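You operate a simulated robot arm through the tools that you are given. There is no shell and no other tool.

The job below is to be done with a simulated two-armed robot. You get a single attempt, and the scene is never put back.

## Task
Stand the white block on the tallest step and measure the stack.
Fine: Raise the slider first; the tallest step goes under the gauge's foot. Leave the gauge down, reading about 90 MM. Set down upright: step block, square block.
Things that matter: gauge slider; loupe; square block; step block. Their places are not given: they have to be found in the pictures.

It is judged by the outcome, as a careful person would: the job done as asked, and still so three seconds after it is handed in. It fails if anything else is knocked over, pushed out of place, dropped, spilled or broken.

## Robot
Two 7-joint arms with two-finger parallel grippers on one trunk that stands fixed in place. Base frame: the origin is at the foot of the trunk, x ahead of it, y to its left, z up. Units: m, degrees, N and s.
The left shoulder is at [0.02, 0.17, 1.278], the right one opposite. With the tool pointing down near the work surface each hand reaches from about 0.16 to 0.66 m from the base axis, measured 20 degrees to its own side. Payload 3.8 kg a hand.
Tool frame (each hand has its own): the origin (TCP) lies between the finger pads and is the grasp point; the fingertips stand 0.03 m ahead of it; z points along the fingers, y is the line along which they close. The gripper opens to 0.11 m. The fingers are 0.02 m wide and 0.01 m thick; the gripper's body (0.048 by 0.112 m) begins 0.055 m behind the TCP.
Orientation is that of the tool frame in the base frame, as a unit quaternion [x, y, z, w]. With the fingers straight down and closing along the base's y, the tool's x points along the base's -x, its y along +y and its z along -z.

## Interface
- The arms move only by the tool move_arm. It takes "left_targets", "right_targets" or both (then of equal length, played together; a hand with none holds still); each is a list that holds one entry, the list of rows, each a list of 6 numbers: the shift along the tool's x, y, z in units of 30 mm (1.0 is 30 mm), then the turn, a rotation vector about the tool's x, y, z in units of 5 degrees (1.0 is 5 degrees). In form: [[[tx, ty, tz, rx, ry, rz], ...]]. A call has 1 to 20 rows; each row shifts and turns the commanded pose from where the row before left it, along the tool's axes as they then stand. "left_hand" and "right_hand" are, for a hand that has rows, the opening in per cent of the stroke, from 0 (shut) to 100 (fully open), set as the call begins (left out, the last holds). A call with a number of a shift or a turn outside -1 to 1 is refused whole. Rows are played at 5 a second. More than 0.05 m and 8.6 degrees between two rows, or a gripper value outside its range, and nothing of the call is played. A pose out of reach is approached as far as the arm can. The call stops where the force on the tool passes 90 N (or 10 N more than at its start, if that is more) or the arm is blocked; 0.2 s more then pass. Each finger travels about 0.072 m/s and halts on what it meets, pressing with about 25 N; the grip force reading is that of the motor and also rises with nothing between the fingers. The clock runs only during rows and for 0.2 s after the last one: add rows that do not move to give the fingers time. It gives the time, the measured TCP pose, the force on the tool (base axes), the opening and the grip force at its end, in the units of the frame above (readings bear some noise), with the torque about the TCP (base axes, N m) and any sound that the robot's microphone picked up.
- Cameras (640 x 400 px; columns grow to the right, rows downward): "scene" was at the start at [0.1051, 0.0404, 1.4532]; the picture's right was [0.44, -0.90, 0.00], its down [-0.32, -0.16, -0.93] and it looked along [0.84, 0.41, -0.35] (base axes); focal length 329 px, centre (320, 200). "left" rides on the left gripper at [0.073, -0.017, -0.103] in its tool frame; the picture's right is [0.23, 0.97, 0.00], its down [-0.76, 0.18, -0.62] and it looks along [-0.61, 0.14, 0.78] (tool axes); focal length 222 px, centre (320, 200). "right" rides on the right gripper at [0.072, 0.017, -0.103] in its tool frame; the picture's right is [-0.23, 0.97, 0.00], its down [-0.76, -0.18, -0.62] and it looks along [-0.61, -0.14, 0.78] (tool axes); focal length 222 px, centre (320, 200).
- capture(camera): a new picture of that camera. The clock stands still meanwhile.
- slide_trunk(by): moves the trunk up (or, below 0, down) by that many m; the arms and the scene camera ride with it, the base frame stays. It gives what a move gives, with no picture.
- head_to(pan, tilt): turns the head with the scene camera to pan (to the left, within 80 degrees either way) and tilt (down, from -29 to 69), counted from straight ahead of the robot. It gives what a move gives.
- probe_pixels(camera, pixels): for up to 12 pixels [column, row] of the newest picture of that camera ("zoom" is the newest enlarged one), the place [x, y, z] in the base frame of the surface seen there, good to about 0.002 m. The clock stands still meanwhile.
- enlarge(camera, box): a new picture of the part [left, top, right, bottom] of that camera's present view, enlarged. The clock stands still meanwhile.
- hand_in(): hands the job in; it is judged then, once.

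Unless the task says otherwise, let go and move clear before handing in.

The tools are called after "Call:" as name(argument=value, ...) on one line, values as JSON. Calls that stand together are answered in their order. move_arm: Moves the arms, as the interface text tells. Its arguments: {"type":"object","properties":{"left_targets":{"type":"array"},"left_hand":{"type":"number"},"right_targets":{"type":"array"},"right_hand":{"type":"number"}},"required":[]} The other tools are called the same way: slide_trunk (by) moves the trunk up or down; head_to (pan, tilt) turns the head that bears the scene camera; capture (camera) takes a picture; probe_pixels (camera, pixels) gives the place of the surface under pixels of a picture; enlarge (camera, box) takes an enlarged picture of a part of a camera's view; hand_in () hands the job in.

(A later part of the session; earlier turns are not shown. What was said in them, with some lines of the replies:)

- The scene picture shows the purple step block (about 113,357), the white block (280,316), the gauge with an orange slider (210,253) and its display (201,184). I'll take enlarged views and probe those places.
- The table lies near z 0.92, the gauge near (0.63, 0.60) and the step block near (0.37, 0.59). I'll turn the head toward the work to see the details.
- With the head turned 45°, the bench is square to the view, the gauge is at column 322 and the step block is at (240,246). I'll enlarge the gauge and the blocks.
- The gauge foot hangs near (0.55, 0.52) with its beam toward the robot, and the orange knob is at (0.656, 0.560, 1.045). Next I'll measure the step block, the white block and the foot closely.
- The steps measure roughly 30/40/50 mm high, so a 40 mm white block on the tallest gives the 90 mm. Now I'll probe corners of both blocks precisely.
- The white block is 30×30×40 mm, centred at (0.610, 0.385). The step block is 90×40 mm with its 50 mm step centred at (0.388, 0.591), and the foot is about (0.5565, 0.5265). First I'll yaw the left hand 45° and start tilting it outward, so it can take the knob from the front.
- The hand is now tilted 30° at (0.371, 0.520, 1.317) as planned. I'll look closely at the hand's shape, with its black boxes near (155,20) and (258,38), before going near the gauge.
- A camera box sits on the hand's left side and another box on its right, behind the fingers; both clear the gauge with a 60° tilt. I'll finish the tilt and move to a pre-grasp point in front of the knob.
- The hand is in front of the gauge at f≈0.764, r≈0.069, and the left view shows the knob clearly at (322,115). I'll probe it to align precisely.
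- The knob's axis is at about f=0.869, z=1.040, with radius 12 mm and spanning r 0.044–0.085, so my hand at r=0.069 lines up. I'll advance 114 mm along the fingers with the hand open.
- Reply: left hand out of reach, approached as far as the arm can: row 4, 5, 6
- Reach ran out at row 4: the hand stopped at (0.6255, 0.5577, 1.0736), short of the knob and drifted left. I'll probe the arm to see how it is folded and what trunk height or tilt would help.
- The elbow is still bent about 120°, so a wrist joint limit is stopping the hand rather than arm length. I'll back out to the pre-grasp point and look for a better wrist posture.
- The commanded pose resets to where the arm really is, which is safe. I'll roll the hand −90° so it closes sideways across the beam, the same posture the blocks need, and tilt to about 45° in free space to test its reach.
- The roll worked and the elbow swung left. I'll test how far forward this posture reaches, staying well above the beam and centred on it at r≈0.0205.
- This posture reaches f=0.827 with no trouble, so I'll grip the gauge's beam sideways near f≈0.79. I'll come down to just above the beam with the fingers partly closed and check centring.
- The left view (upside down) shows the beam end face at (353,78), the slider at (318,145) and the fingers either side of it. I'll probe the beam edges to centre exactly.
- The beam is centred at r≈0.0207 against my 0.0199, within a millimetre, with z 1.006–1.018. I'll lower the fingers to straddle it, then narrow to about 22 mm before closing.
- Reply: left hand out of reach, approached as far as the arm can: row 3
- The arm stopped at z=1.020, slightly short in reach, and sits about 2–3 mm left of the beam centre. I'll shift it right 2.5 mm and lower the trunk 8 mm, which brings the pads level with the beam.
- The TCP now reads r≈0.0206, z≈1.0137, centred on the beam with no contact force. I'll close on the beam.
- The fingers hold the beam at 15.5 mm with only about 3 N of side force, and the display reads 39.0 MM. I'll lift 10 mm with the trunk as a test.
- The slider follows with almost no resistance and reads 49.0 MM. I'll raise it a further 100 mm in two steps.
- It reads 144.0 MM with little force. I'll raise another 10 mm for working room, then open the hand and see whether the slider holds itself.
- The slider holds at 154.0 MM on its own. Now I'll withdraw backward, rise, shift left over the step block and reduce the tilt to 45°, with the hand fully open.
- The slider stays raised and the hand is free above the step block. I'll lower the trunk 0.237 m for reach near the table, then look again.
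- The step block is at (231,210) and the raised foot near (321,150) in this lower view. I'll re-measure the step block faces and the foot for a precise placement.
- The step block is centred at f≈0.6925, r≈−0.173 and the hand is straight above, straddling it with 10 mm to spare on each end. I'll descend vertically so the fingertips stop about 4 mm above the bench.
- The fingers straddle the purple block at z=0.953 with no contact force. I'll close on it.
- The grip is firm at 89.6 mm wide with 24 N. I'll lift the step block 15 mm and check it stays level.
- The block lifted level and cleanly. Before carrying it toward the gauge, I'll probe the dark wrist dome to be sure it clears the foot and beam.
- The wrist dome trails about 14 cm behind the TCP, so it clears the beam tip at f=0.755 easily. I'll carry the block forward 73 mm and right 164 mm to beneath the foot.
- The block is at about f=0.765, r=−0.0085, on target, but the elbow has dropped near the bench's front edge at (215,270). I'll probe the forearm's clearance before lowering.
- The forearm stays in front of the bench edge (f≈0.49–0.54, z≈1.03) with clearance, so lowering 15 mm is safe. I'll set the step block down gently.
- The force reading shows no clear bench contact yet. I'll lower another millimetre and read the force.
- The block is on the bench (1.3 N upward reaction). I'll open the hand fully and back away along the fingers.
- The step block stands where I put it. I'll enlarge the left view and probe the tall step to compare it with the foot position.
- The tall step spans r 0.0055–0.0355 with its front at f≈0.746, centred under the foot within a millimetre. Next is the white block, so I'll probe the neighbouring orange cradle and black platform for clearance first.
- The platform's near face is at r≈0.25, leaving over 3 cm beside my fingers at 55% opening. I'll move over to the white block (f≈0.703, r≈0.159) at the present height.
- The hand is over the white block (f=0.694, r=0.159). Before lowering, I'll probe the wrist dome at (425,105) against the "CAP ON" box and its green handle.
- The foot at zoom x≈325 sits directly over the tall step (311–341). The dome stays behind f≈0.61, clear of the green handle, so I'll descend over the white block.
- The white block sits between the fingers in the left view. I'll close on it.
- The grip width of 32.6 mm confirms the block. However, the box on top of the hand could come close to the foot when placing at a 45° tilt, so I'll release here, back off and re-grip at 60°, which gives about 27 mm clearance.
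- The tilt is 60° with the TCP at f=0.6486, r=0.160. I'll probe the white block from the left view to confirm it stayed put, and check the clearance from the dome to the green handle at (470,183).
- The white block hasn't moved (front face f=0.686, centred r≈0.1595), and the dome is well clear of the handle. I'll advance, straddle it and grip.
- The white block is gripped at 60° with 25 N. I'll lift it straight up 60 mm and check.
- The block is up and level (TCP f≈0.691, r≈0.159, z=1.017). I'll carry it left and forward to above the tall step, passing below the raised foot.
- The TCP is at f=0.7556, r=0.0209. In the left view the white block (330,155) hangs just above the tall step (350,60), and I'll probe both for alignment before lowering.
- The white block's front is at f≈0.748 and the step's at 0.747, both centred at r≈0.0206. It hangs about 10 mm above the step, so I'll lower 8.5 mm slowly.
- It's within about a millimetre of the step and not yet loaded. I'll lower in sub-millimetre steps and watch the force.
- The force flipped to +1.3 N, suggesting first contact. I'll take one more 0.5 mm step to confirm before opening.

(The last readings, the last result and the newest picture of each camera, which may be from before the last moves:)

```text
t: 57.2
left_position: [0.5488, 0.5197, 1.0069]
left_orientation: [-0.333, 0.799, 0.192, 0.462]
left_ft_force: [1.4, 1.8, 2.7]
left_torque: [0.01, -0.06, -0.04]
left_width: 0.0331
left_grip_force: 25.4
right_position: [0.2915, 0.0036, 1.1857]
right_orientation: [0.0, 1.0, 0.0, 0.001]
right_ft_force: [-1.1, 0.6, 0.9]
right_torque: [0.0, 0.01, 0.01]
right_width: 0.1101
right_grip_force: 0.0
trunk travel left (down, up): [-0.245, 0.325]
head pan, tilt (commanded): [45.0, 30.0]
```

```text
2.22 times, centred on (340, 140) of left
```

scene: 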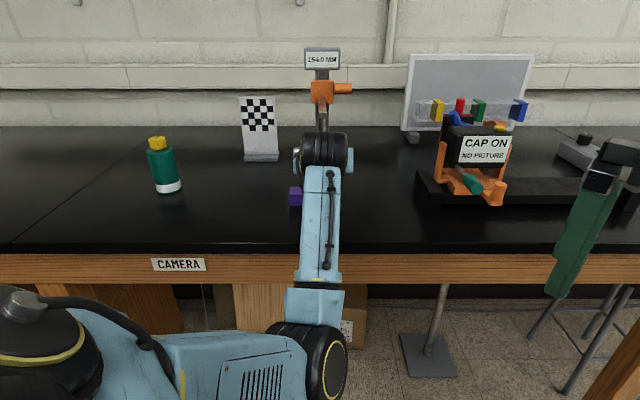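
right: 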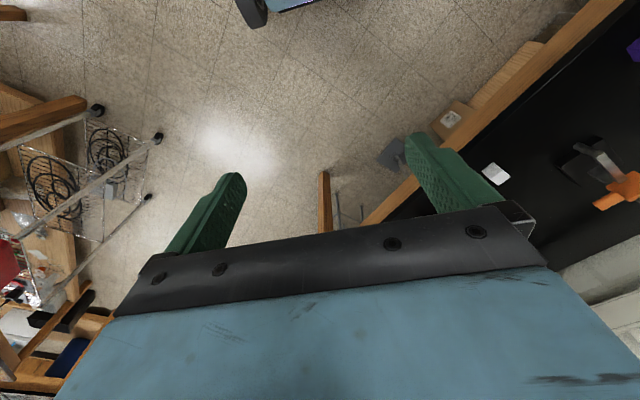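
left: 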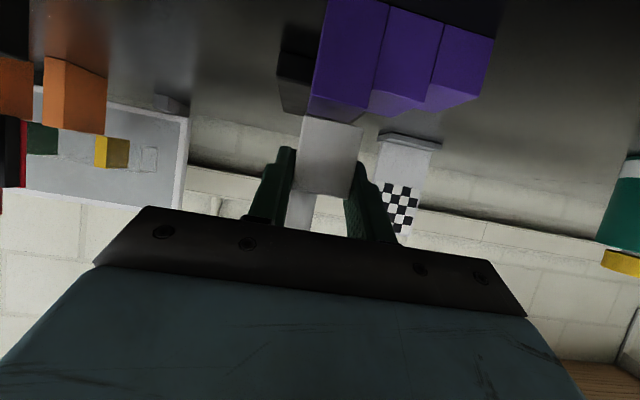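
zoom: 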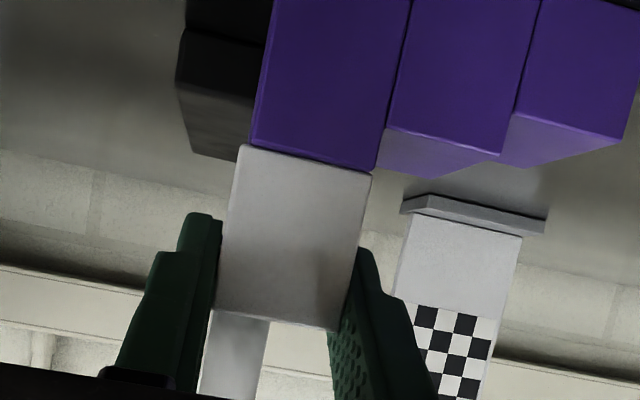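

The block bears on the step with 2.7 N and lines up with it. I'll open the fingers and withdraw straight back.

Call:
move_arm(left_targets=[[[0, 0, 0, 0, 0, 0], [0, 0, 0, 0, 0, 0], [0, 0, 0, 0, 0, 0]]], left_hand=50)

Call:
move_arm(left_targets=[[[0, 0, -0.3, 0, 0, 0], [0, 0, -0.5, 0, 0, 0], [0, 0, -0.8, 0, 0, 0], [0, 0, -1, 0, 0, 0], [0, 0, -1, 0, 0, 0], [0, 0, 0, 0, 0, 0]]])

Call:
capture(camera="left")

Call:
capture(camera="scene")

```text
t: 58.0
left_position: [0.5498, 0.5187, 1.0066]
left_orientation: [-0.332, 0.8, 0.191, 0.462]
left_ft_force: [0.1, 0.2, 0.9]
left_torque: [0.0, 0.0, 0.01]
left_width: 0.0551
left_grip_force: 0.1
right_position: [0.2915, 0.0057, 1.1858]
right_orientation: [0.0, 1.0, -0.001, 0.0]
right_ft_force: [0.4, -0.2, 0.7]
right_torque: [0.04, -0.03, -0.02]
right_width: 0.1098
right_grip_force: 0.1
trunk travel left (down, up): [-0.245, 0.325]
head pan, tilt (commanded): [45.0, 30.0]
```

```text
t: 59.4
left_position: [0.4823, 0.4524, 1.0609]
left_orientation: [-0.333, 0.799, 0.192, 0.462]
left_ft_force: [0.4, 0.4, 0.9]
left_torque: [-0.01, 0.02, 0.01]
left_width: 0.055
left_grip_force: 0.2
right_position: [0.2921, 0.0051, 1.1853]
right_orientation: [0.0, 1.0, 0.0, 0.0]
right_ft_force: [0.1, 0.2, 1.0]
right_torque: [-0.01, 0.02, 0.02]
right_width: 0.11
right_grip_force: 0.0
trunk travel left (down, up): [-0.245, 0.325]
head pan, tilt (commanded): [45.0, 30.0]
```

```text
taken
```

left: 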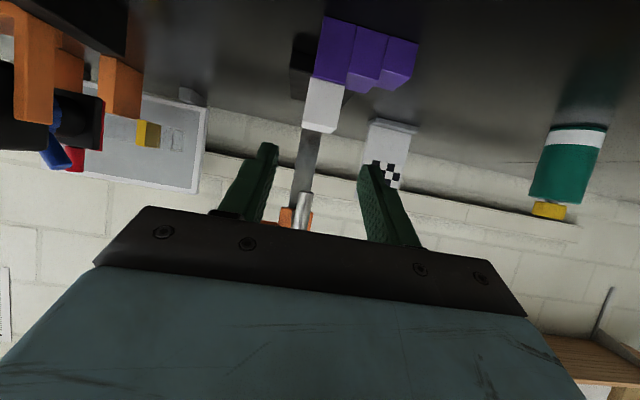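

```text
taken
```

scene: 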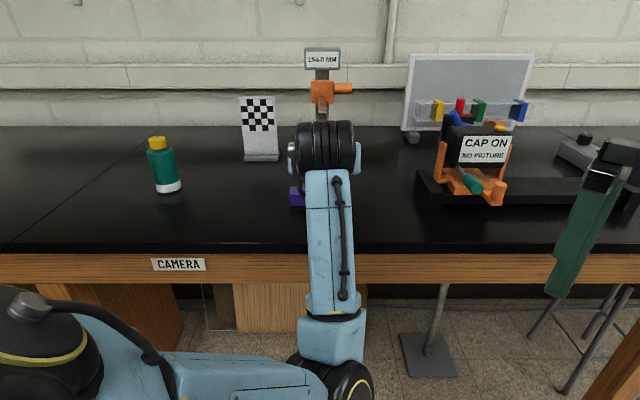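

The white block stands squarely on the tall step and the slider still reads 154. Now I'll rise to line up with the raised beam (z≈1.127) at the same lateral position.

Call:
move_arm(left_targets=[[[-0.794, 0, -0.305, 0, 0, 0], [-0.794, 0, -0.305, 0, 0, 0], [-0.794, 0, -0.305, 0, 0, 0], [-0.794, 0, -0.305, 0, 0, 0], [-0.794, 0, -0.305, 0, 0, 0], [0, 0, 0, 0, 0, 0]]], left_hand=45)

Call:
capture(camera="left")

Call:
capture(camera="scene")

```text
t: 60.8
left_position: [0.4973, 0.4673, 1.1873]
left_orientation: [-0.331, 0.8, 0.19, 0.462]
left_ft_force: [0.0, 0.3, 0.5]
left_torque: [0.03, 0.0, 0.02]
left_width: 0.0496
left_grip_force: 0.2
right_position: [0.2925, 0.0047, 1.1864]
right_orientation: [0.0, 1.0, 0.0, 0.0]
right_ft_force: [-0.3, 0.8, -0.3]
right_torque: [-0.01, -0.03, 0.01]
right_width: 0.1101
right_grip_force: 0.0
trunk travel left (down, up): [-0.245, 0.325]
head pan, tilt (commanded): [45.0, 30.0]
```

```text
taken
```

left: 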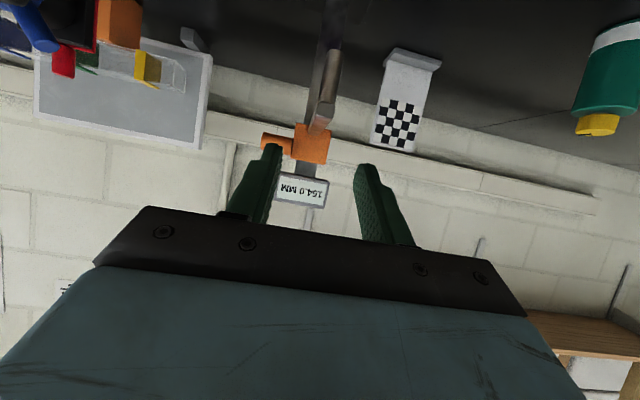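

```text
taken
```

scene: 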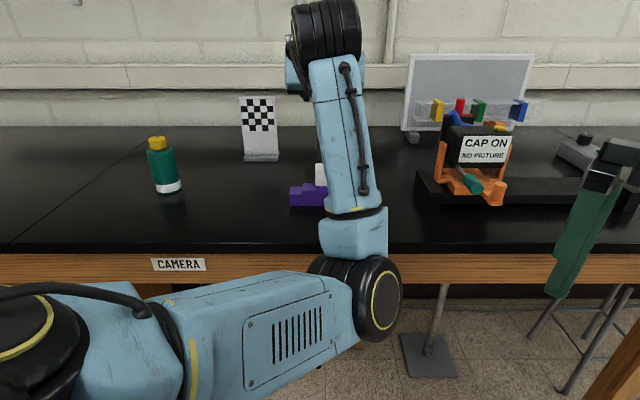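

The left view shows the beam end near (322,110), the slider at (310,143) and 154.0 MM upside down. I'll probe the beam end for centring.

Call:
enlarge(camera="left", box=[270, 50, 370, 180])

Call:
probe_pixels(camera="left", pixels=[[322, 110], [315, 108], [331, 112], [319, 124], [322, 104], [330, 75], [318, 128], [312, 145], [298, 140], [325, 150]])

```text
3.08 times, centred on (320, 115) of left
```

zoom: 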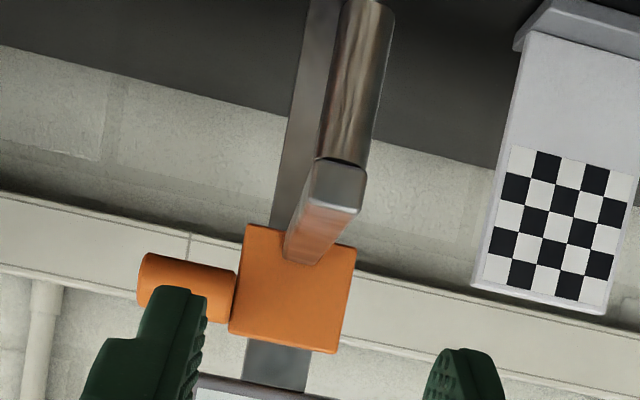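

```text
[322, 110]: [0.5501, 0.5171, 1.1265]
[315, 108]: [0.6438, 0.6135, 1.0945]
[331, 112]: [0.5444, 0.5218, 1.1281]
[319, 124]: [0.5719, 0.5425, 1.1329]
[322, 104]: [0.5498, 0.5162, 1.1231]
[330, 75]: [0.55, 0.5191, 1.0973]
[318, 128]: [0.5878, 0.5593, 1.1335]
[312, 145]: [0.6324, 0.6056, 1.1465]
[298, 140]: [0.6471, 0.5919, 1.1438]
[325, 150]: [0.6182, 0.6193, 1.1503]
```

The beam end is centred at r≈0.020, z 1.121–1.133, and I'm at r≈0.021. I'll advance 120 mm along the fingers to straddle the beam, then narrow the opening.

Call:
move_arm(left_targets=[[[0, 0.005, 0.8, 0, 0, 0], [0, 0.005, 0.8, 0, 0, 0], [0, 0.005, 0.8, 0, 0, 0], [0, 0.005, 0.8, 0, 0, 0], [0, 0, 0.8, 0, 0, 0], [0, 0, 0, 0, 0, 0]]])

Call:
move_arm(left_targets=[[[0, 0, 0, 0, 0, 0], [0, 0, 0, 0, 0, 0]]], left_hand=20)

Call:
enlarge(camera="left", box=[220, 40, 420, 240])

Call:
capture(camera="scene")

```text
t: 62.2
left_position: [0.5713, 0.5407, 1.1274]
left_orientation: [-0.332, 0.799, 0.191, 0.463]
left_ft_force: [-0.3, 0.3, 0.5]
left_torque: [-0.01, 0.01, 0.0]
left_width: 0.0493
left_grip_force: 0.0
right_position: [0.2925, 0.0062, 1.1861]
right_orientation: [0.0, 1.0, 0.0, 0.0]
right_ft_force: [0.0, 0.1, 0.8]
right_torque: [0.01, 0.0, 0.02]
right_width: 0.11
right_grip_force: 0.1
trunk travel left (down, up): [-0.245, 0.325]
head pan, tilt (commanded): [45.0, 30.0]
```

```text
t: 62.8
left_position: [0.5691, 0.5413, 1.1271]
left_orientation: [-0.333, 0.799, 0.192, 0.462]
left_ft_force: [-0.5, 0.1, 0.7]
left_torque: [0.04, 0.03, -0.01]
left_width: 0.0219
left_grip_force: 0.1
right_position: [0.291, 0.0053, 1.1865]
right_orientation: [0.0, 1.0, 0.0, 0.0]
right_ft_force: [0.2, -0.9, -0.1]
right_torque: [0.01, -0.01, 0.0]
right_width: 0.1102
right_grip_force: 0.1
trunk travel left (down, up): [-0.245, 0.325]
head pan, tilt (commanded): [45.0, 30.0]
```

```text
2.00 times, centred on (320, 140) of left
```

zoom: 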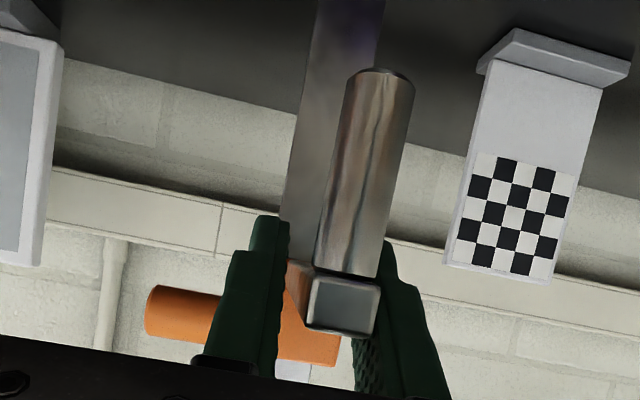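

```text
taken
```

scene: 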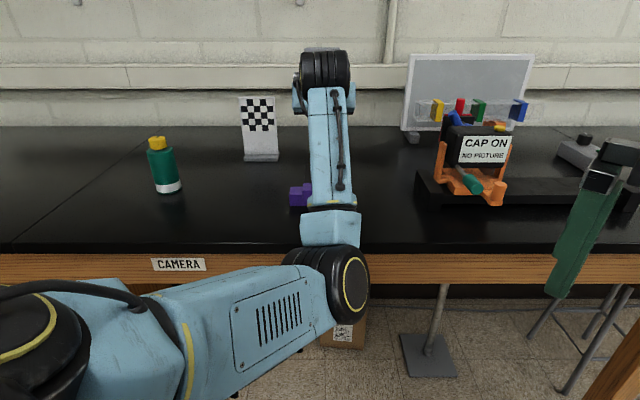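

The grip is lined up as before, with the beam end centred between the fingers. Lowering the trunk will also lower the elbow at (330,285), so I'll check its distance from the bench edge first.

Call:
probe_pixels(camera="scene", pixels=[[330, 225], [330, 205], [345, 285], [310, 255], [355, 235], [320, 190], [325, 150], [300, 270], [366, 290], [300, 225], [330, 120], [345, 245]])

```text
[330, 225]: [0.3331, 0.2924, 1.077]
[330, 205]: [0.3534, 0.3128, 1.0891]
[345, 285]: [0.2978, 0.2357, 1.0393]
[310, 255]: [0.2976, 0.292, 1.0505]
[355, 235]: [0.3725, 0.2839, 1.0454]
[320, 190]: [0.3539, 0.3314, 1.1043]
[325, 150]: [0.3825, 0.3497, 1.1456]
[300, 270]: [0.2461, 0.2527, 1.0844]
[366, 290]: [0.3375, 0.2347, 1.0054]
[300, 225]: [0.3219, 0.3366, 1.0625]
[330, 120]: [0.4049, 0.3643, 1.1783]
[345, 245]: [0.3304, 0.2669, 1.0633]
```

The forearm and elbow stay in front of the bench edge (f<0.52 against 0.634), so lowering is safe. I'll close on the beam and bring it down 58 mm, stopping about 6 mm above the block.

Call:
move_arm(left_targets=[[[0, 0, 0, 0, 0, 0], [0, 0, 0, 0, 0, 0], [0, 0, 0, 0, 0, 0]]], left_hand=0)

Call:
slide_trunk(by=-0.03)

Call:
slide_trunk(by=-0.028)

Call:
capture(camera="scene")

Call:
capture(camera="left")

```text
t: 63.6
left_position: [0.5691, 0.5424, 1.1266]
left_orientation: [-0.333, 0.799, 0.191, 0.462]
left_ft_force: [-4.3, 5.1, -0.2]
left_torque: [-0.08, 0.16, -0.54]
left_width: 0.0159
left_grip_force: 45.0
right_position: [0.2912, 0.0046, 1.1857]
right_orientation: [0.0, 1.0, 0.0, 0.0]
right_ft_force: [-0.1, -0.2, 1.2]
right_torque: [-0.01, 0.0, 0.01]
right_width: 0.11
right_grip_force: 0.1
trunk travel left (down, up): [-0.245, 0.325]
head pan, tilt (commanded): [45.0, 30.0]
```

```text
t: 64.3
left_position: [0.5691, 0.5414, 1.0962]
left_orientation: [-0.332, 0.8, 0.191, 0.462]
left_ft_force: [-7.5, 5.5, -1.2]
left_torque: [0.3, -0.25, -0.51]
left_width: 0.0156
left_grip_force: 45.1
right_position: [0.2912, 0.0064, 1.1563]
right_orientation: [0.0, 1.0, 0.001, 0.0]
right_ft_force: [0.4, 1.2, 0.0]
right_torque: [0.01, 0.02, -0.02]
right_width: 0.1099
right_grip_force: 0.1
trunk travel left (down, up): [-0.215, 0.355]
head pan, tilt (commanded): [45.0, 30.0]
```

```text
t: 65.0
left_position: [0.5698, 0.5418, 1.0692]
left_orientation: [-0.333, 0.8, 0.191, 0.462]
left_ft_force: [-8.1, 6.4, -1.6]
left_torque: [0.34, -0.4, -0.55]
left_width: 0.0158
left_grip_force: 45.1
right_position: [0.291, 0.006, 1.129]
right_orientation: [0.001, 1.0, 0.001, 0.0]
right_ft_force: [-0.7, -0.2, -0.6]
right_torque: [0.01, -0.02, 0.0]
right_width: 0.1099
right_grip_force: 0.0
trunk travel left (down, up): [-0.187, 0.383]
head pan, tilt (commanded): [45.0, 30.0]
```

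```text
taken
```

scene: 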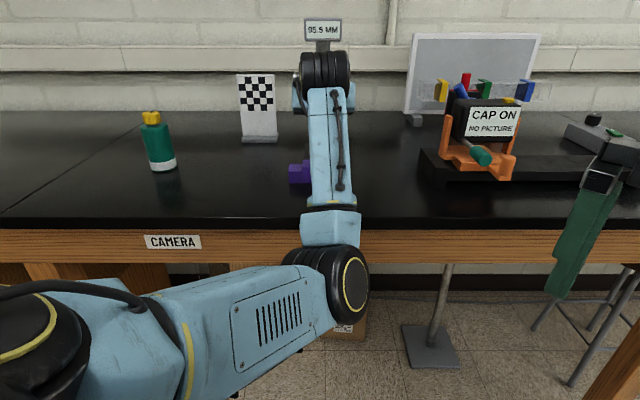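

```text
taken
```

left: 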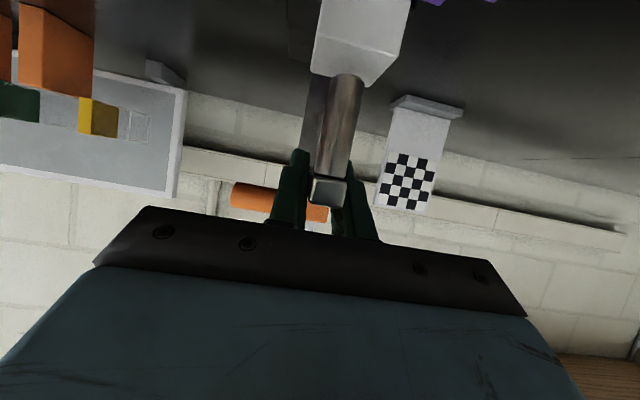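

The foot is just above the white block in the left view, and the display is visible at (322,30). I'll read it enlarged.

Call:
enlarge(camera="scene", box=[290, 5, 360, 55])

Call:
enlarge(camera="left", box=[260, 0, 440, 220])

```text
8.00 times, centred on (325, 30) of scene
```

zoom: 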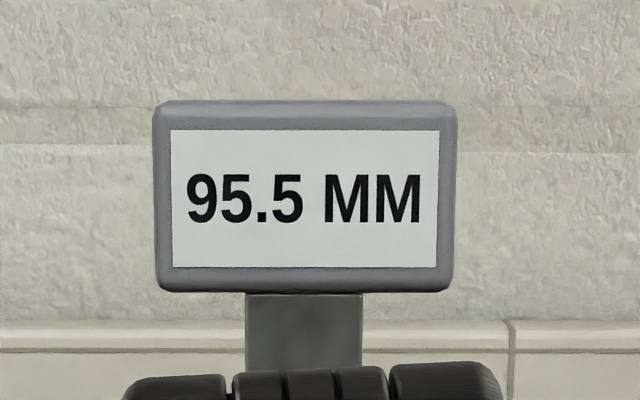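

```text
1.82 times, centred on (350, 110) of left
```

zoom: 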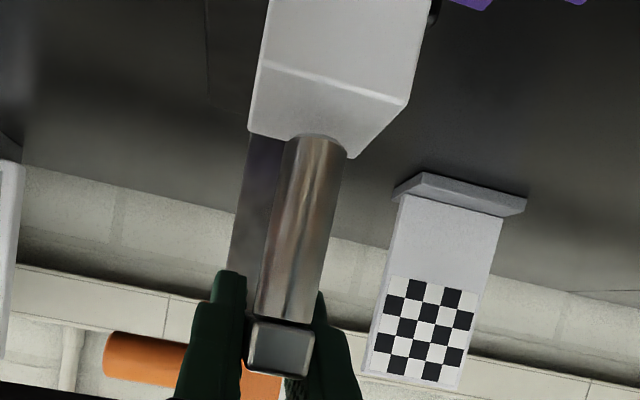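

It reads 95.5 MM, with the foot above the middle of the white block. I'll come down 4 mm, then finish in small steps.

Call:
slide_trunk(by=-0.004)

Call:
enlarge(camera="scene", box=[290, 0, 360, 55])

Call:
slide_trunk(by=-0.001)

Call:
enlarge(camera="scene", box=[290, 0, 360, 55])

```text
t: 65.6
left_position: [0.5694, 0.5419, 1.0655]
left_orientation: [-0.333, 0.799, 0.192, 0.462]
left_ft_force: [-7.9, 7.2, 0.5]
left_torque: [0.15, -0.23, -0.85]
left_width: 0.0157
left_grip_force: 44.7
right_position: [0.2913, 0.0053, 1.1238]
right_orientation: [0.0, 1.0, 0.0, 0.001]
right_ft_force: [-0.9, -0.1, -0.9]
right_torque: [0.01, -0.04, 0.0]
right_width: 0.1101
right_grip_force: 0.0
trunk travel left (down, up): [-0.183, 0.387]
head pan, tilt (commanded): [45.0, 30.0]
```

```text
7.27 times, centred on (325, 28) of scene
```

zoom: 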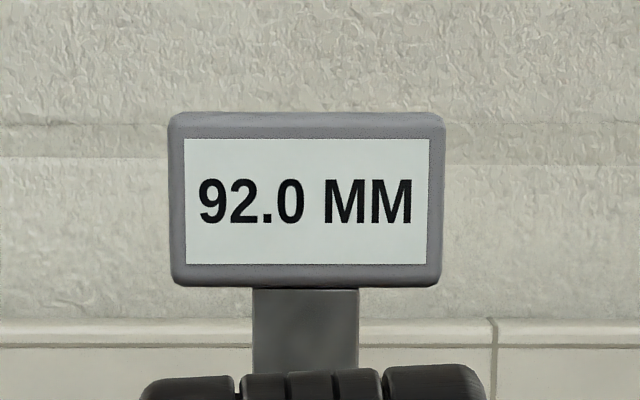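

```text
t: 66.1
left_position: [0.5688, 0.5415, 1.0645]
left_orientation: [-0.332, 0.8, 0.191, 0.462]
left_ft_force: [-8.0, 7.2, -0.5]
left_torque: [0.13, -0.19, -0.96]
left_width: 0.0155
left_grip_force: 44.9
right_position: [0.291, 0.006, 1.1233]
right_orientation: [-0.001, 1.0, 0.0, 0.0]
right_ft_force: [0.0, -0.8, 0.4]
right_torque: [-0.01, 0.01, -0.04]
right_width: 0.1101
right_grip_force: 0.0
trunk travel left (down, up): [-0.182, 0.388]
head pan, tilt (commanded): [45.0, 30.0]
```

```text
7.27 times, centred on (325, 28) of scene
```

zoom: 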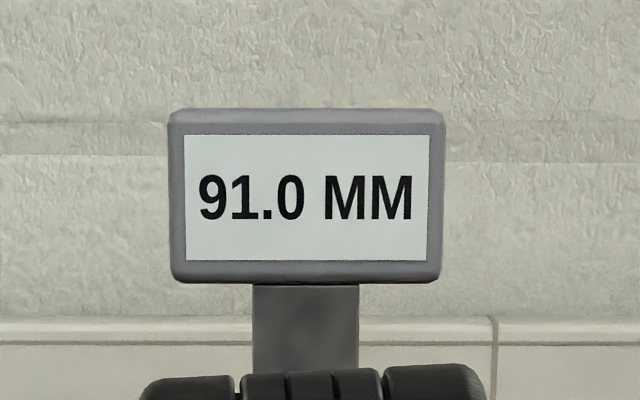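

It reads 91.0 MM. One more millimetre should just touch the block.

Call:
slide_trunk(by=-0.001)

Call:
enlarge(camera="scene", box=[290, 0, 360, 55])

Call:
enlarge(camera="left", box=[260, 0, 440, 220])

```text
t: 66.6
left_position: [0.5692, 0.5413, 1.0626]
left_orientation: [-0.333, 0.8, 0.19, 0.462]
left_ft_force: [-7.8, 7.8, 0.4]
left_torque: [0.17, -0.24, -0.86]
left_width: 0.0158
left_grip_force: 45.0
right_position: [0.291, 0.0058, 1.1217]
right_orientation: [-0.001, 1.0, 0.0, 0.0]
right_ft_force: [0.1, -0.2, 0.0]
right_torque: [-0.02, -0.02, -0.01]
right_width: 0.11
right_grip_force: 0.1
trunk travel left (down, up): [-0.181, 0.389]
head pan, tilt (commanded): [45.0, 30.0]
```

```text
7.27 times, centred on (325, 28) of scene
```

zoom: 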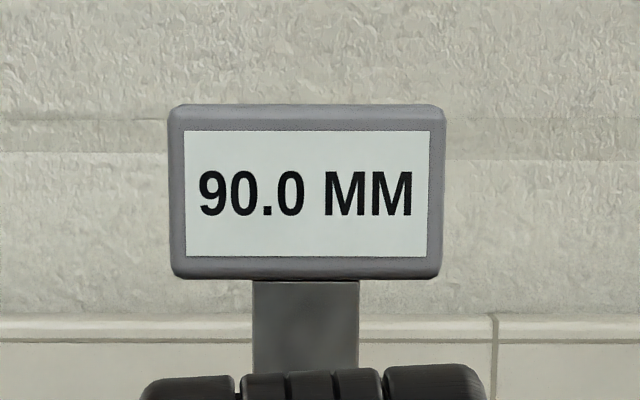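

```text
1.82 times, centred on (350, 110) of left
```

zoom: 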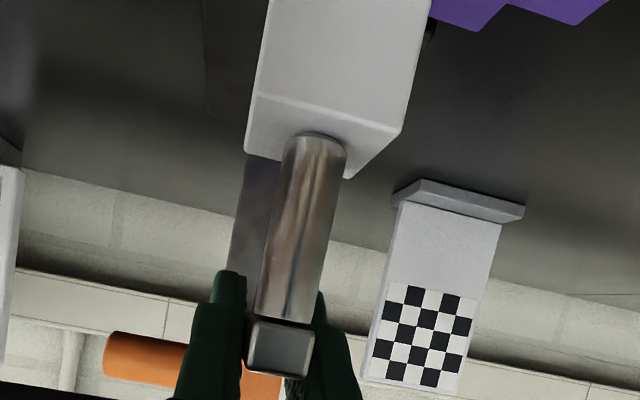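

It reads 90.0 MM but shows no upward load yet. I'll nudge down half a millimetre to confirm the foot actually rests on the block.

Call:
slide_trunk(by=-0.0005)

Call:
enlarge(camera="scene", box=[290, 0, 360, 55])

```text
t: 67.1
left_position: [0.5688, 0.5417, 1.0632]
left_orientation: [-0.332, 0.8, 0.19, 0.462]
left_ft_force: [-7.0, 8.9, 1.5]
left_torque: [-0.02, 0.04, -0.93]
left_width: 0.0156
left_grip_force: 45.3
right_position: [0.2908, 0.0055, 1.1204]
right_orientation: [0.001, 1.0, 0.0, 0.001]
right_ft_force: [-0.6, -0.2, -0.2]
right_torque: [0.01, 0.0, -0.03]
right_width: 0.1098
right_grip_force: 0.0
trunk travel left (down, up): [-0.18, 0.389]
head pan, tilt (commanded): [45.0, 30.0]
```

```text
7.27 times, centred on (325, 28) of scene
```

zoom: 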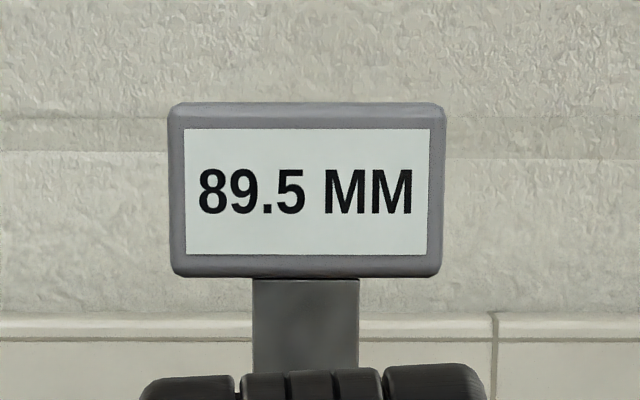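

It reads 89.5 MM with the vertical force and torque starting to shift, which suggests contact. One more half millimetre will show whether the reading stops.

Call:
slide_trunk(by=-0.0005)

Call:
enlarge(camera="scene", box=[290, 0, 360, 55])

```text
t: 67.6
left_position: [0.5687, 0.5411, 1.0631]
left_orientation: [-0.333, 0.799, 0.19, 0.462]
left_ft_force: [-4.1, 10.6, 7.6]
left_torque: [-0.94, 0.96, -0.91]
left_width: 0.0156
left_grip_force: 44.9
right_position: [0.2906, 0.0044, 1.1211]
right_orientation: [0.0, 1.0, 0.0, 0.0]
right_ft_force: [-0.1, 0.6, 0.4]
right_torque: [0.0, 0.01, 0.01]
right_width: 0.1099
right_grip_force: 0.1
trunk travel left (down, up): [-0.18, 0.39]
head pan, tilt (commanded): [45.0, 30.0]
```

```text
7.27 times, centred on (325, 28) of scene
```

zoom: 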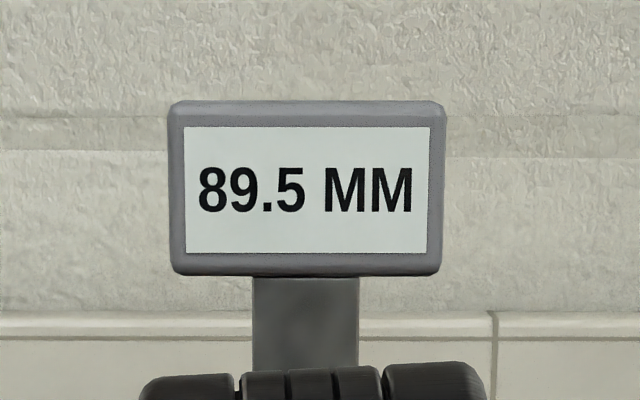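

The upward force rose to 7.6 N while the reading held at 89.5 MM, so the foot is resting on the block. I'll open the hand and check.

Call:
move_arm(left_targets=[[[0, 0, 0, 0, 0, 0], [0, 0, 0, 0, 0, 0], [0, 0, 0, 0, 0, 0]]], left_hand=40)

Call:
enlarge(camera="scene", box=[290, 0, 360, 55])

Call:
capture(camera="left")

```text
t: 68.4
left_position: [0.5699, 0.5407, 1.0613]
left_orientation: [-0.332, 0.8, 0.191, 0.462]
left_ft_force: [0.1, 0.0, -0.5]
left_torque: [-0.01, 0.01, 0.06]
left_width: 0.0443
left_grip_force: 0.0
right_position: [0.2911, 0.0054, 1.1208]
right_orientation: [0.001, 1.0, -0.001, 0.0]
right_ft_force: [0.1, -0.1, -0.1]
right_torque: [0.0, -0.01, 0.03]
right_width: 0.1101
right_grip_force: 0.0
trunk travel left (down, up): [-0.18, 0.39]
head pan, tilt (commanded): [45.0, 30.0]
```

```text
7.27 times, centred on (325, 28) of scene
```

zoom: 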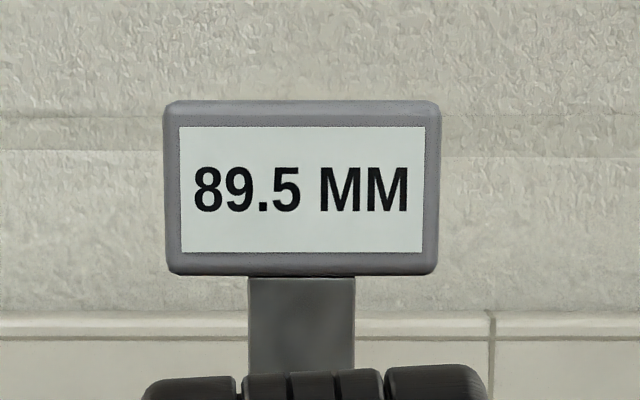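

```text
taken
```

left: 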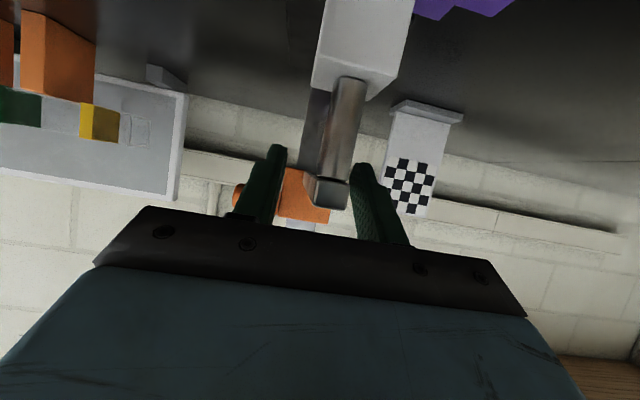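

With the hand open, the display holds 89.5 MM. I'll withdraw straight back along the fingers, then look at the whole scene.

Call:
move_arm(left_targets=[[[0, 0, -0.5, 0, 0, 0], [0, 0, -0.8, 0, 0, 0], [0, 0, -1, 0, 0, 0], [0, 0, -1, 0, 0, 0], [0, 0, -1, 0, 0, 0], [0, 0, -1, 0, 0, 0], [0, 0, 0, 0, 0, 0]]])

Call:
capture(camera="left")

Call:
capture(camera="scene")

```text
t: 70.0
left_position: [0.4753, 0.4424, 1.1414]
left_orientation: [-0.332, 0.8, 0.192, 0.462]
left_ft_force: [1.2, -0.3, 1.4]
left_torque: [-0.01, 0.0, -0.01]
left_width: 0.0439
left_grip_force: 0.2
right_position: [0.2916, 0.004, 1.1203]
right_orientation: [-0.001, 1.0, 0.0, 0.001]
right_ft_force: [0.0, -0.2, 0.4]
right_torque: [0.0, 0.0, 0.01]
right_width: 0.1099
right_grip_force: 0.0
trunk travel left (down, up): [-0.18, 0.39]
head pan, tilt (commanded): [45.0, 30.0]
```

```text
taken
```

left: 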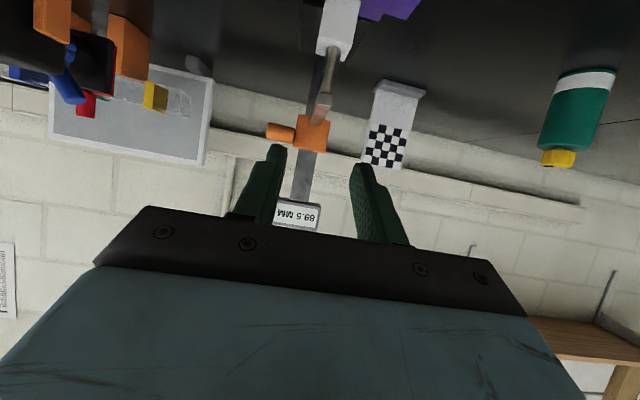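

```text
taken
```

scene: 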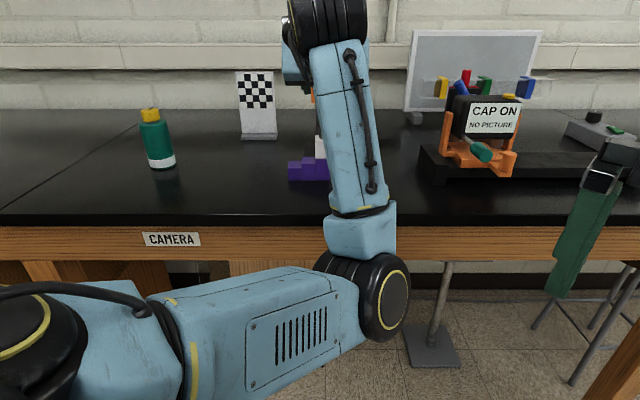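

The stack and gauge look right, with 89.5 MM visible upside down in the left view. I'll move the arm left and up out of the way for an unobstructed check.

Call:
move_arm(left_targets=[[[-0.3, 0, -0.6, 0, 0, 0], [-0.3, 0, -0.6, 0, 0, 0], [-0.3, 0.9, 0, 0, 0, 0], [-0.3, 0.9, 0, 0, 0, 0], [-0.3, 0.9, 0, 0, 0, 0], [0, 0.9, 0, 0, 0, 0], [0, 0.9, 0, 0, 0, 0], [0, 0.9, 0, 0, 0, 0], [0, 0.9, 0, 0, 0, 0], [0, 0, 0, 0, 0, 0]]])

Call:
capture(camera="scene")

Call:
enlarge(camera="scene", box=[270, 10, 380, 200])

```text
t: 72.2
left_position: [0.3316, 0.5698, 1.199]
left_orientation: [-0.333, 0.8, 0.191, 0.462]
left_ft_force: [0.5, 0.7, -0.3]
left_torque: [0.02, -0.01, -0.01]
left_width: 0.044
left_grip_force: 0.0
right_position: [0.2924, 0.0057, 1.1209]
right_orientation: [0.0, 1.0, 0.0, 0.0]
right_ft_force: [-0.2, -0.3, 0.3]
right_torque: [-0.04, 0.0, 0.02]
right_width: 0.1099
right_grip_force: 0.1
trunk travel left (down, up): [-0.18, 0.39]
head pan, tilt (commanded): [45.0, 30.0]
```

```text
taken
```

scene: 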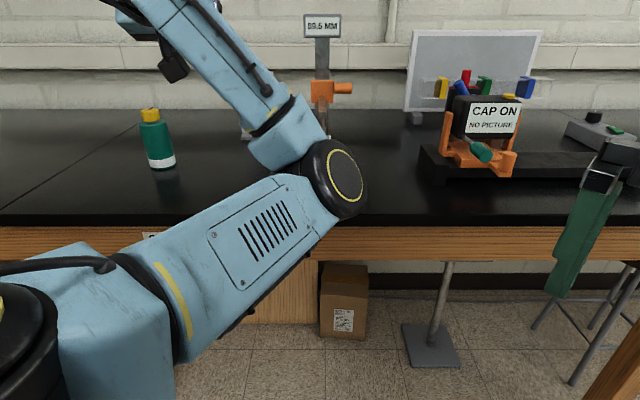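

```text
2.11 times, centred on (325, 105) of scene
```

zoom: 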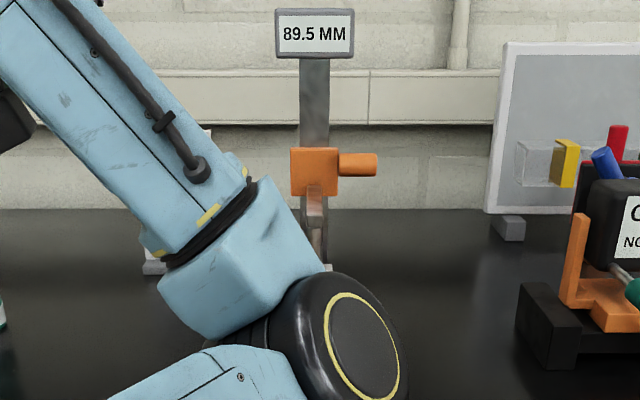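

The elbow hides the stack from this height. I'll raise the trunk 0.18 m, lifting both arms clear, and look again.

Call:
slide_trunk(by=0.18)

Call:
head_to(pan=45, tilt=34)

Call:
capture(camera="scene")

Call:
capture(camera="left")

```text
t: 74.2
left_position: [0.3339, 0.5702, 1.3777]
left_orientation: [-0.332, 0.8, 0.191, 0.461]
left_ft_force: [-0.1, -0.1, 0.0]
left_torque: [-0.01, 0.01, 0.03]
left_width: 0.044
left_grip_force: 0.0
right_position: [0.2928, 0.0058, 1.3001]
right_orientation: [0.001, 1.0, 0.0, -0.001]
right_ft_force: [0.8, -0.5, 0.9]
right_torque: [-0.02, 0.01, 0.0]
right_width: 0.11
right_grip_force: 0.2
trunk travel left (down, up): [-0.36, 0.21]
head pan, tilt (commanded): [45.0, 30.0]
```

```text
t: 74.8
left_position: [0.3341, 0.5704, 1.3792]
left_orientation: [-0.333, 0.8, 0.191, 0.462]
left_ft_force: [-0.1, 0.4, -0.1]
left_torque: [-0.01, -0.01, -0.01]
left_width: 0.044
left_grip_force: 0.0
right_position: [0.2909, 0.0041, 1.3016]
right_orientation: [0.0, 1.0, 0.0, 0.0]
right_ft_force: [-0.2, 0.4, 0.4]
right_torque: [-0.02, 0.01, 0.02]
right_width: 0.1102
right_grip_force: 0.1
trunk travel left (down, up): [-0.36, 0.21]
head pan, tilt (commanded): [45.0, 34.0]
```

```text
taken
```

scene: 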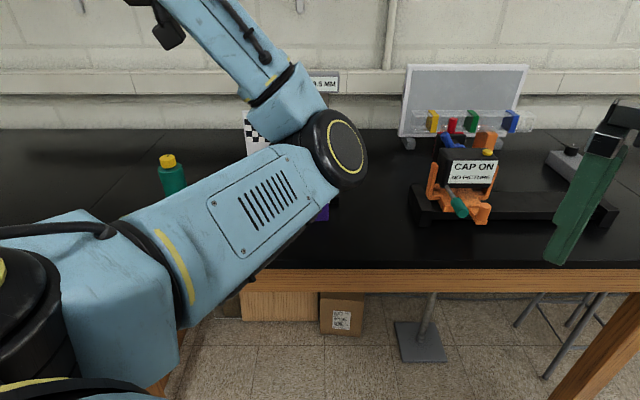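

```text
taken
```

left: 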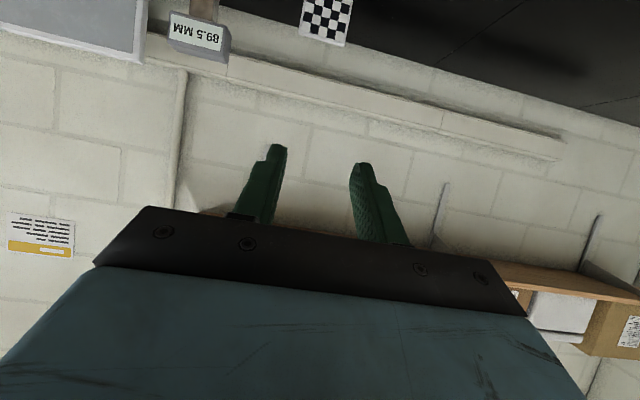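

The arm's elbow still hides the stack. I'll swing the hand back toward its starting posture (tool down) in free space so the view clears.

Call:
move_arm(left_targets=[[[0, 0, 0, 0, 1, 0], [0, 0, 0, 0, 1, 0], [0, 0, 0, 0, 1, 0], [0, 0, 0, 0, 1, 0], [0, 0, 0, 0, 1, 0], [0, 0, 0, 0, 1, 0], [0, 0, 0, 0, 1, 0], [0, 0, 0, 0, 1, 0], [0, 0, 0, 0, 1, 0], [0, 0, 0, 0, 1, 0], [0, 0, 0, 0, 1, 0], [0, 0, 0, 0, 1, 0], [0, 0, 0, 0, 0, 1], [0, 0, 0, 0, 0, 1], [0, 0, 0, 0, 0, 1], [0, 0, 0, 0, 0, 1], [0, 0, 0, 0, 0, 1], [0, 0, 0, 0, 0, 1], [0, 0, 0, 0, 0, 1], [0, 0, 0, 0, 0, 1]]])

Call:
capture(camera="scene")

```text
t: 79.0
left_position: [0.3323, 0.5694, 1.3783]
left_orientation: [-0.044, 0.999, 0.001, 0.0]
left_ft_force: [-0.3, 0.1, 0.5]
left_torque: [0.01, -0.01, -0.01]
left_width: 0.0439
left_grip_force: 0.1
right_position: [0.2911, 0.006, 1.3012]
right_orientation: [0.0, 1.0, 0.0, 0.001]
right_ft_force: [-0.2, -0.5, 0.1]
right_torque: [0.04, 0.04, -0.01]
right_width: 0.11
right_grip_force: 0.0
trunk travel left (down, up): [-0.36, 0.21]
head pan, tilt (commanded): [45.0, 34.0]
```

```text
taken
```

scene: 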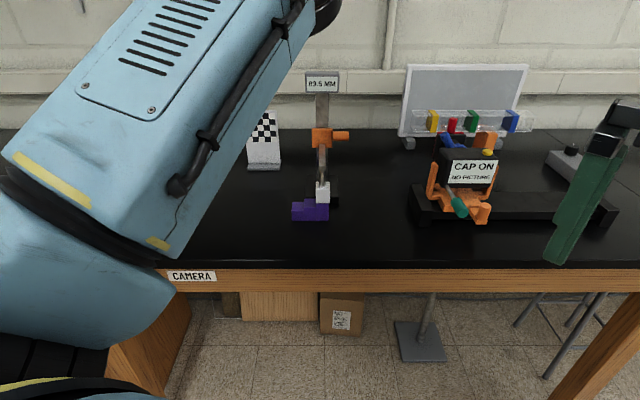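

Now the gauge and stack are visible at (322,170). I'll enlarge them and re-probe the gauge base, foot and blocks against their earlier positions.

Call:
enlarge(camera="scene", box=[275, 65, 375, 230])

Call:
enlarge(camera="scene", box=[285, 170, 355, 225])

Call:
probe_pixels(camera="zoom", pixels=[[330, 60], [345, 120], [310, 190], [390, 180], [345, 190], [100, 250], [250, 260], [370, 270], [370, 350], [160, 300], [430, 200], [440, 230]])

Call:
probe_pixels(camera="scene", pixels=[[322, 83], [322, 110], [341, 136], [322, 140], [333, 185], [337, 202], [265, 130], [175, 180], [445, 165]])

```text
2.42 times, centred on (325, 148) of scene
```

zoom: 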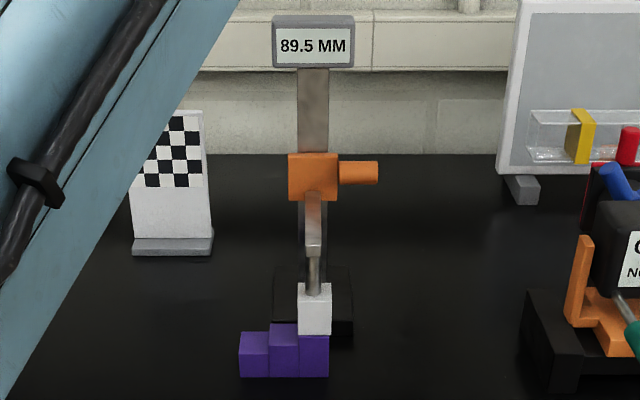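

```text
7.27 times, centred on (320, 198) of scene
```

zoom: 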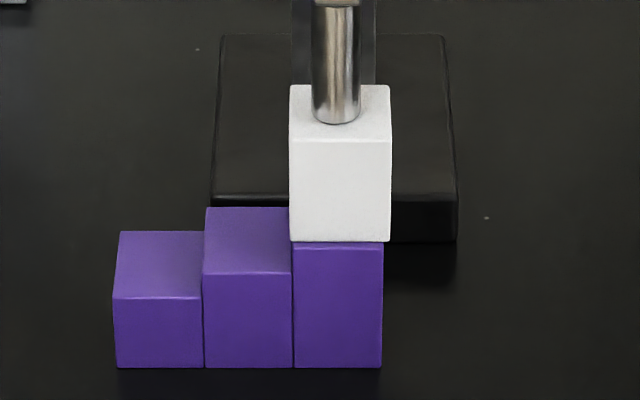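

```text
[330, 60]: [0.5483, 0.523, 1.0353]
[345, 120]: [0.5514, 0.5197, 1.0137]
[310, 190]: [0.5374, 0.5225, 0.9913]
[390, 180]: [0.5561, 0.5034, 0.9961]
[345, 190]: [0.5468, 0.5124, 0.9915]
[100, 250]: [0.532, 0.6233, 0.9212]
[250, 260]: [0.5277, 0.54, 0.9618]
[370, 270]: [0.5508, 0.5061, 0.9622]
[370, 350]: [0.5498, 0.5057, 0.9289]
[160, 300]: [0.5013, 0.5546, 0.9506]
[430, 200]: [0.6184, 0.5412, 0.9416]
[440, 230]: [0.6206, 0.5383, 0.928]
```

```text
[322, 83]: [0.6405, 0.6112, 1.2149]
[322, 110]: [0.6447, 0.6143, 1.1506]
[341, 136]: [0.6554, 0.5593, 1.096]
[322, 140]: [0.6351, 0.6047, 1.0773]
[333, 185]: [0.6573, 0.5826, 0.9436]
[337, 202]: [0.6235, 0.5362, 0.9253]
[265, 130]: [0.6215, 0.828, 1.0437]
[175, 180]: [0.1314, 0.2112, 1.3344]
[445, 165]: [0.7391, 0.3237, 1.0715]
```

Everything matches: the foot rests mid-top on the white block, the white block is on the tall step, the display reads 89.5 MM and the gauge hasn't moved (knob at 0.6554, 0.5593). I'll look around to confirm nothing else was disturbed and find the loupe.

Call:
head_to(pan=15, tilt=25)

Call:
capture(camera="scene")

Call:
head_to(pan=26, tilt=21)

Call:
capture(camera="scene")

Call:
capture(camera="left")

```text
t: 80.0
left_position: [0.3323, 0.5696, 1.3784]
left_orientation: [-0.045, 0.999, 0.0, 0.0]
left_ft_force: [0.3, 0.1, -0.5]
left_torque: [-0.03, 0.02, 0.03]
left_width: 0.044
left_grip_force: 0.1
right_position: [0.2924, 0.0044, 1.3]
right_orientation: [0.0, 1.0, 0.0, 0.0]
right_ft_force: [-0.3, 1.1, -0.4]
right_torque: [-0.01, 0.02, 0.0]
right_width: 0.11
right_grip_force: 0.0
trunk travel left (down, up): [-0.36, 0.21]
head pan, tilt (commanded): [15.0, 25.0]
```

```text
taken
```

scene: 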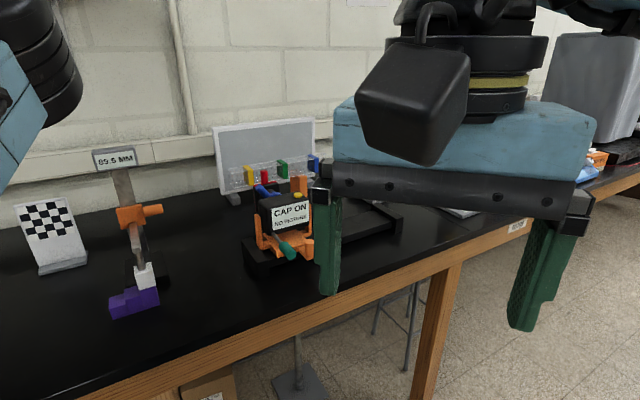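

```text
t: 80.7
left_position: [0.3334, 0.5702, 1.3795]
left_orientation: [-0.045, 0.999, -0.001, 0.0]
left_ft_force: [1.0, -0.3, 0.3]
left_torque: [-0.03, 0.0, -0.02]
left_width: 0.0441
left_grip_force: 0.1
right_position: [0.2929, 0.0048, 1.3006]
right_orientation: [0.0, 1.0, 0.0, 0.0]
right_ft_force: [0.1, 0.3, -0.4]
right_torque: [-0.02, 0.01, 0.0]
right_width: 0.1098
right_grip_force: 0.2
trunk travel left (down, up): [-0.36, 0.21]
head pan, tilt (commanded): [26.0, 21.0]
```

```text
taken
```

scene: 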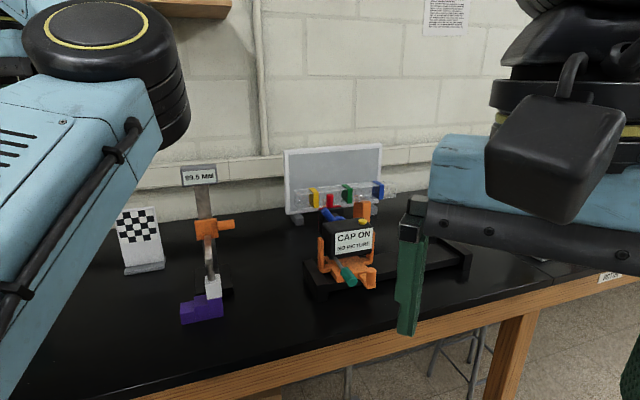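

```text
taken
```

left: 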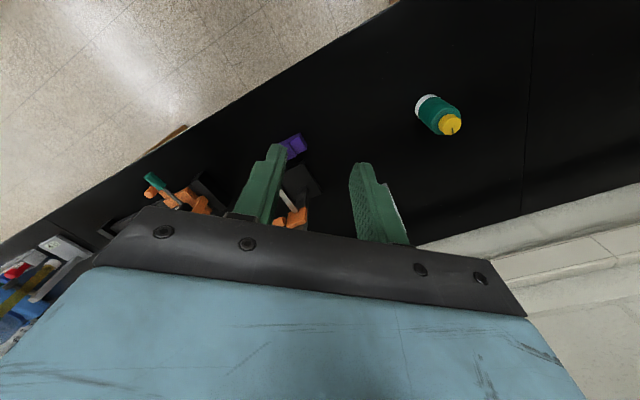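

The display reads 89.5 MM with the stack upright under the foot. The bottle, checker stand, "CAP ON" cradle with its green handle and tray all look unmoved, and both hands are clear. I couldn't identify a separate loupe, but nothing else was touched, so I'm handing in.

Call:
hand_in()

```text
The job is handed in.
```

The job is done and handed in. The white block stands on the tallest step, directly under the gauge's foot. The slider is down on it and reads 89.5 MM.

- **Slider:** I raised it to 154 MM before moving either block. At the end I lowered it until the foot was clearly pressing on the block. The reading held after I let go.
- **Blocks:** Both are upright. The tallest step is centred under the foot to within about 1 mm, and the white block is lined up on it to within about 2 mm.
- **Everything else:** The gauge measured within 1 mm of where it started. The bottle, checker stand, "CAP ON" cradle and tray look undisturbed in the final pictures.
- **Loupe:** I never identified it in the pictures. The steps didn't need it, and I only took hold of the gauge and the two blocks.
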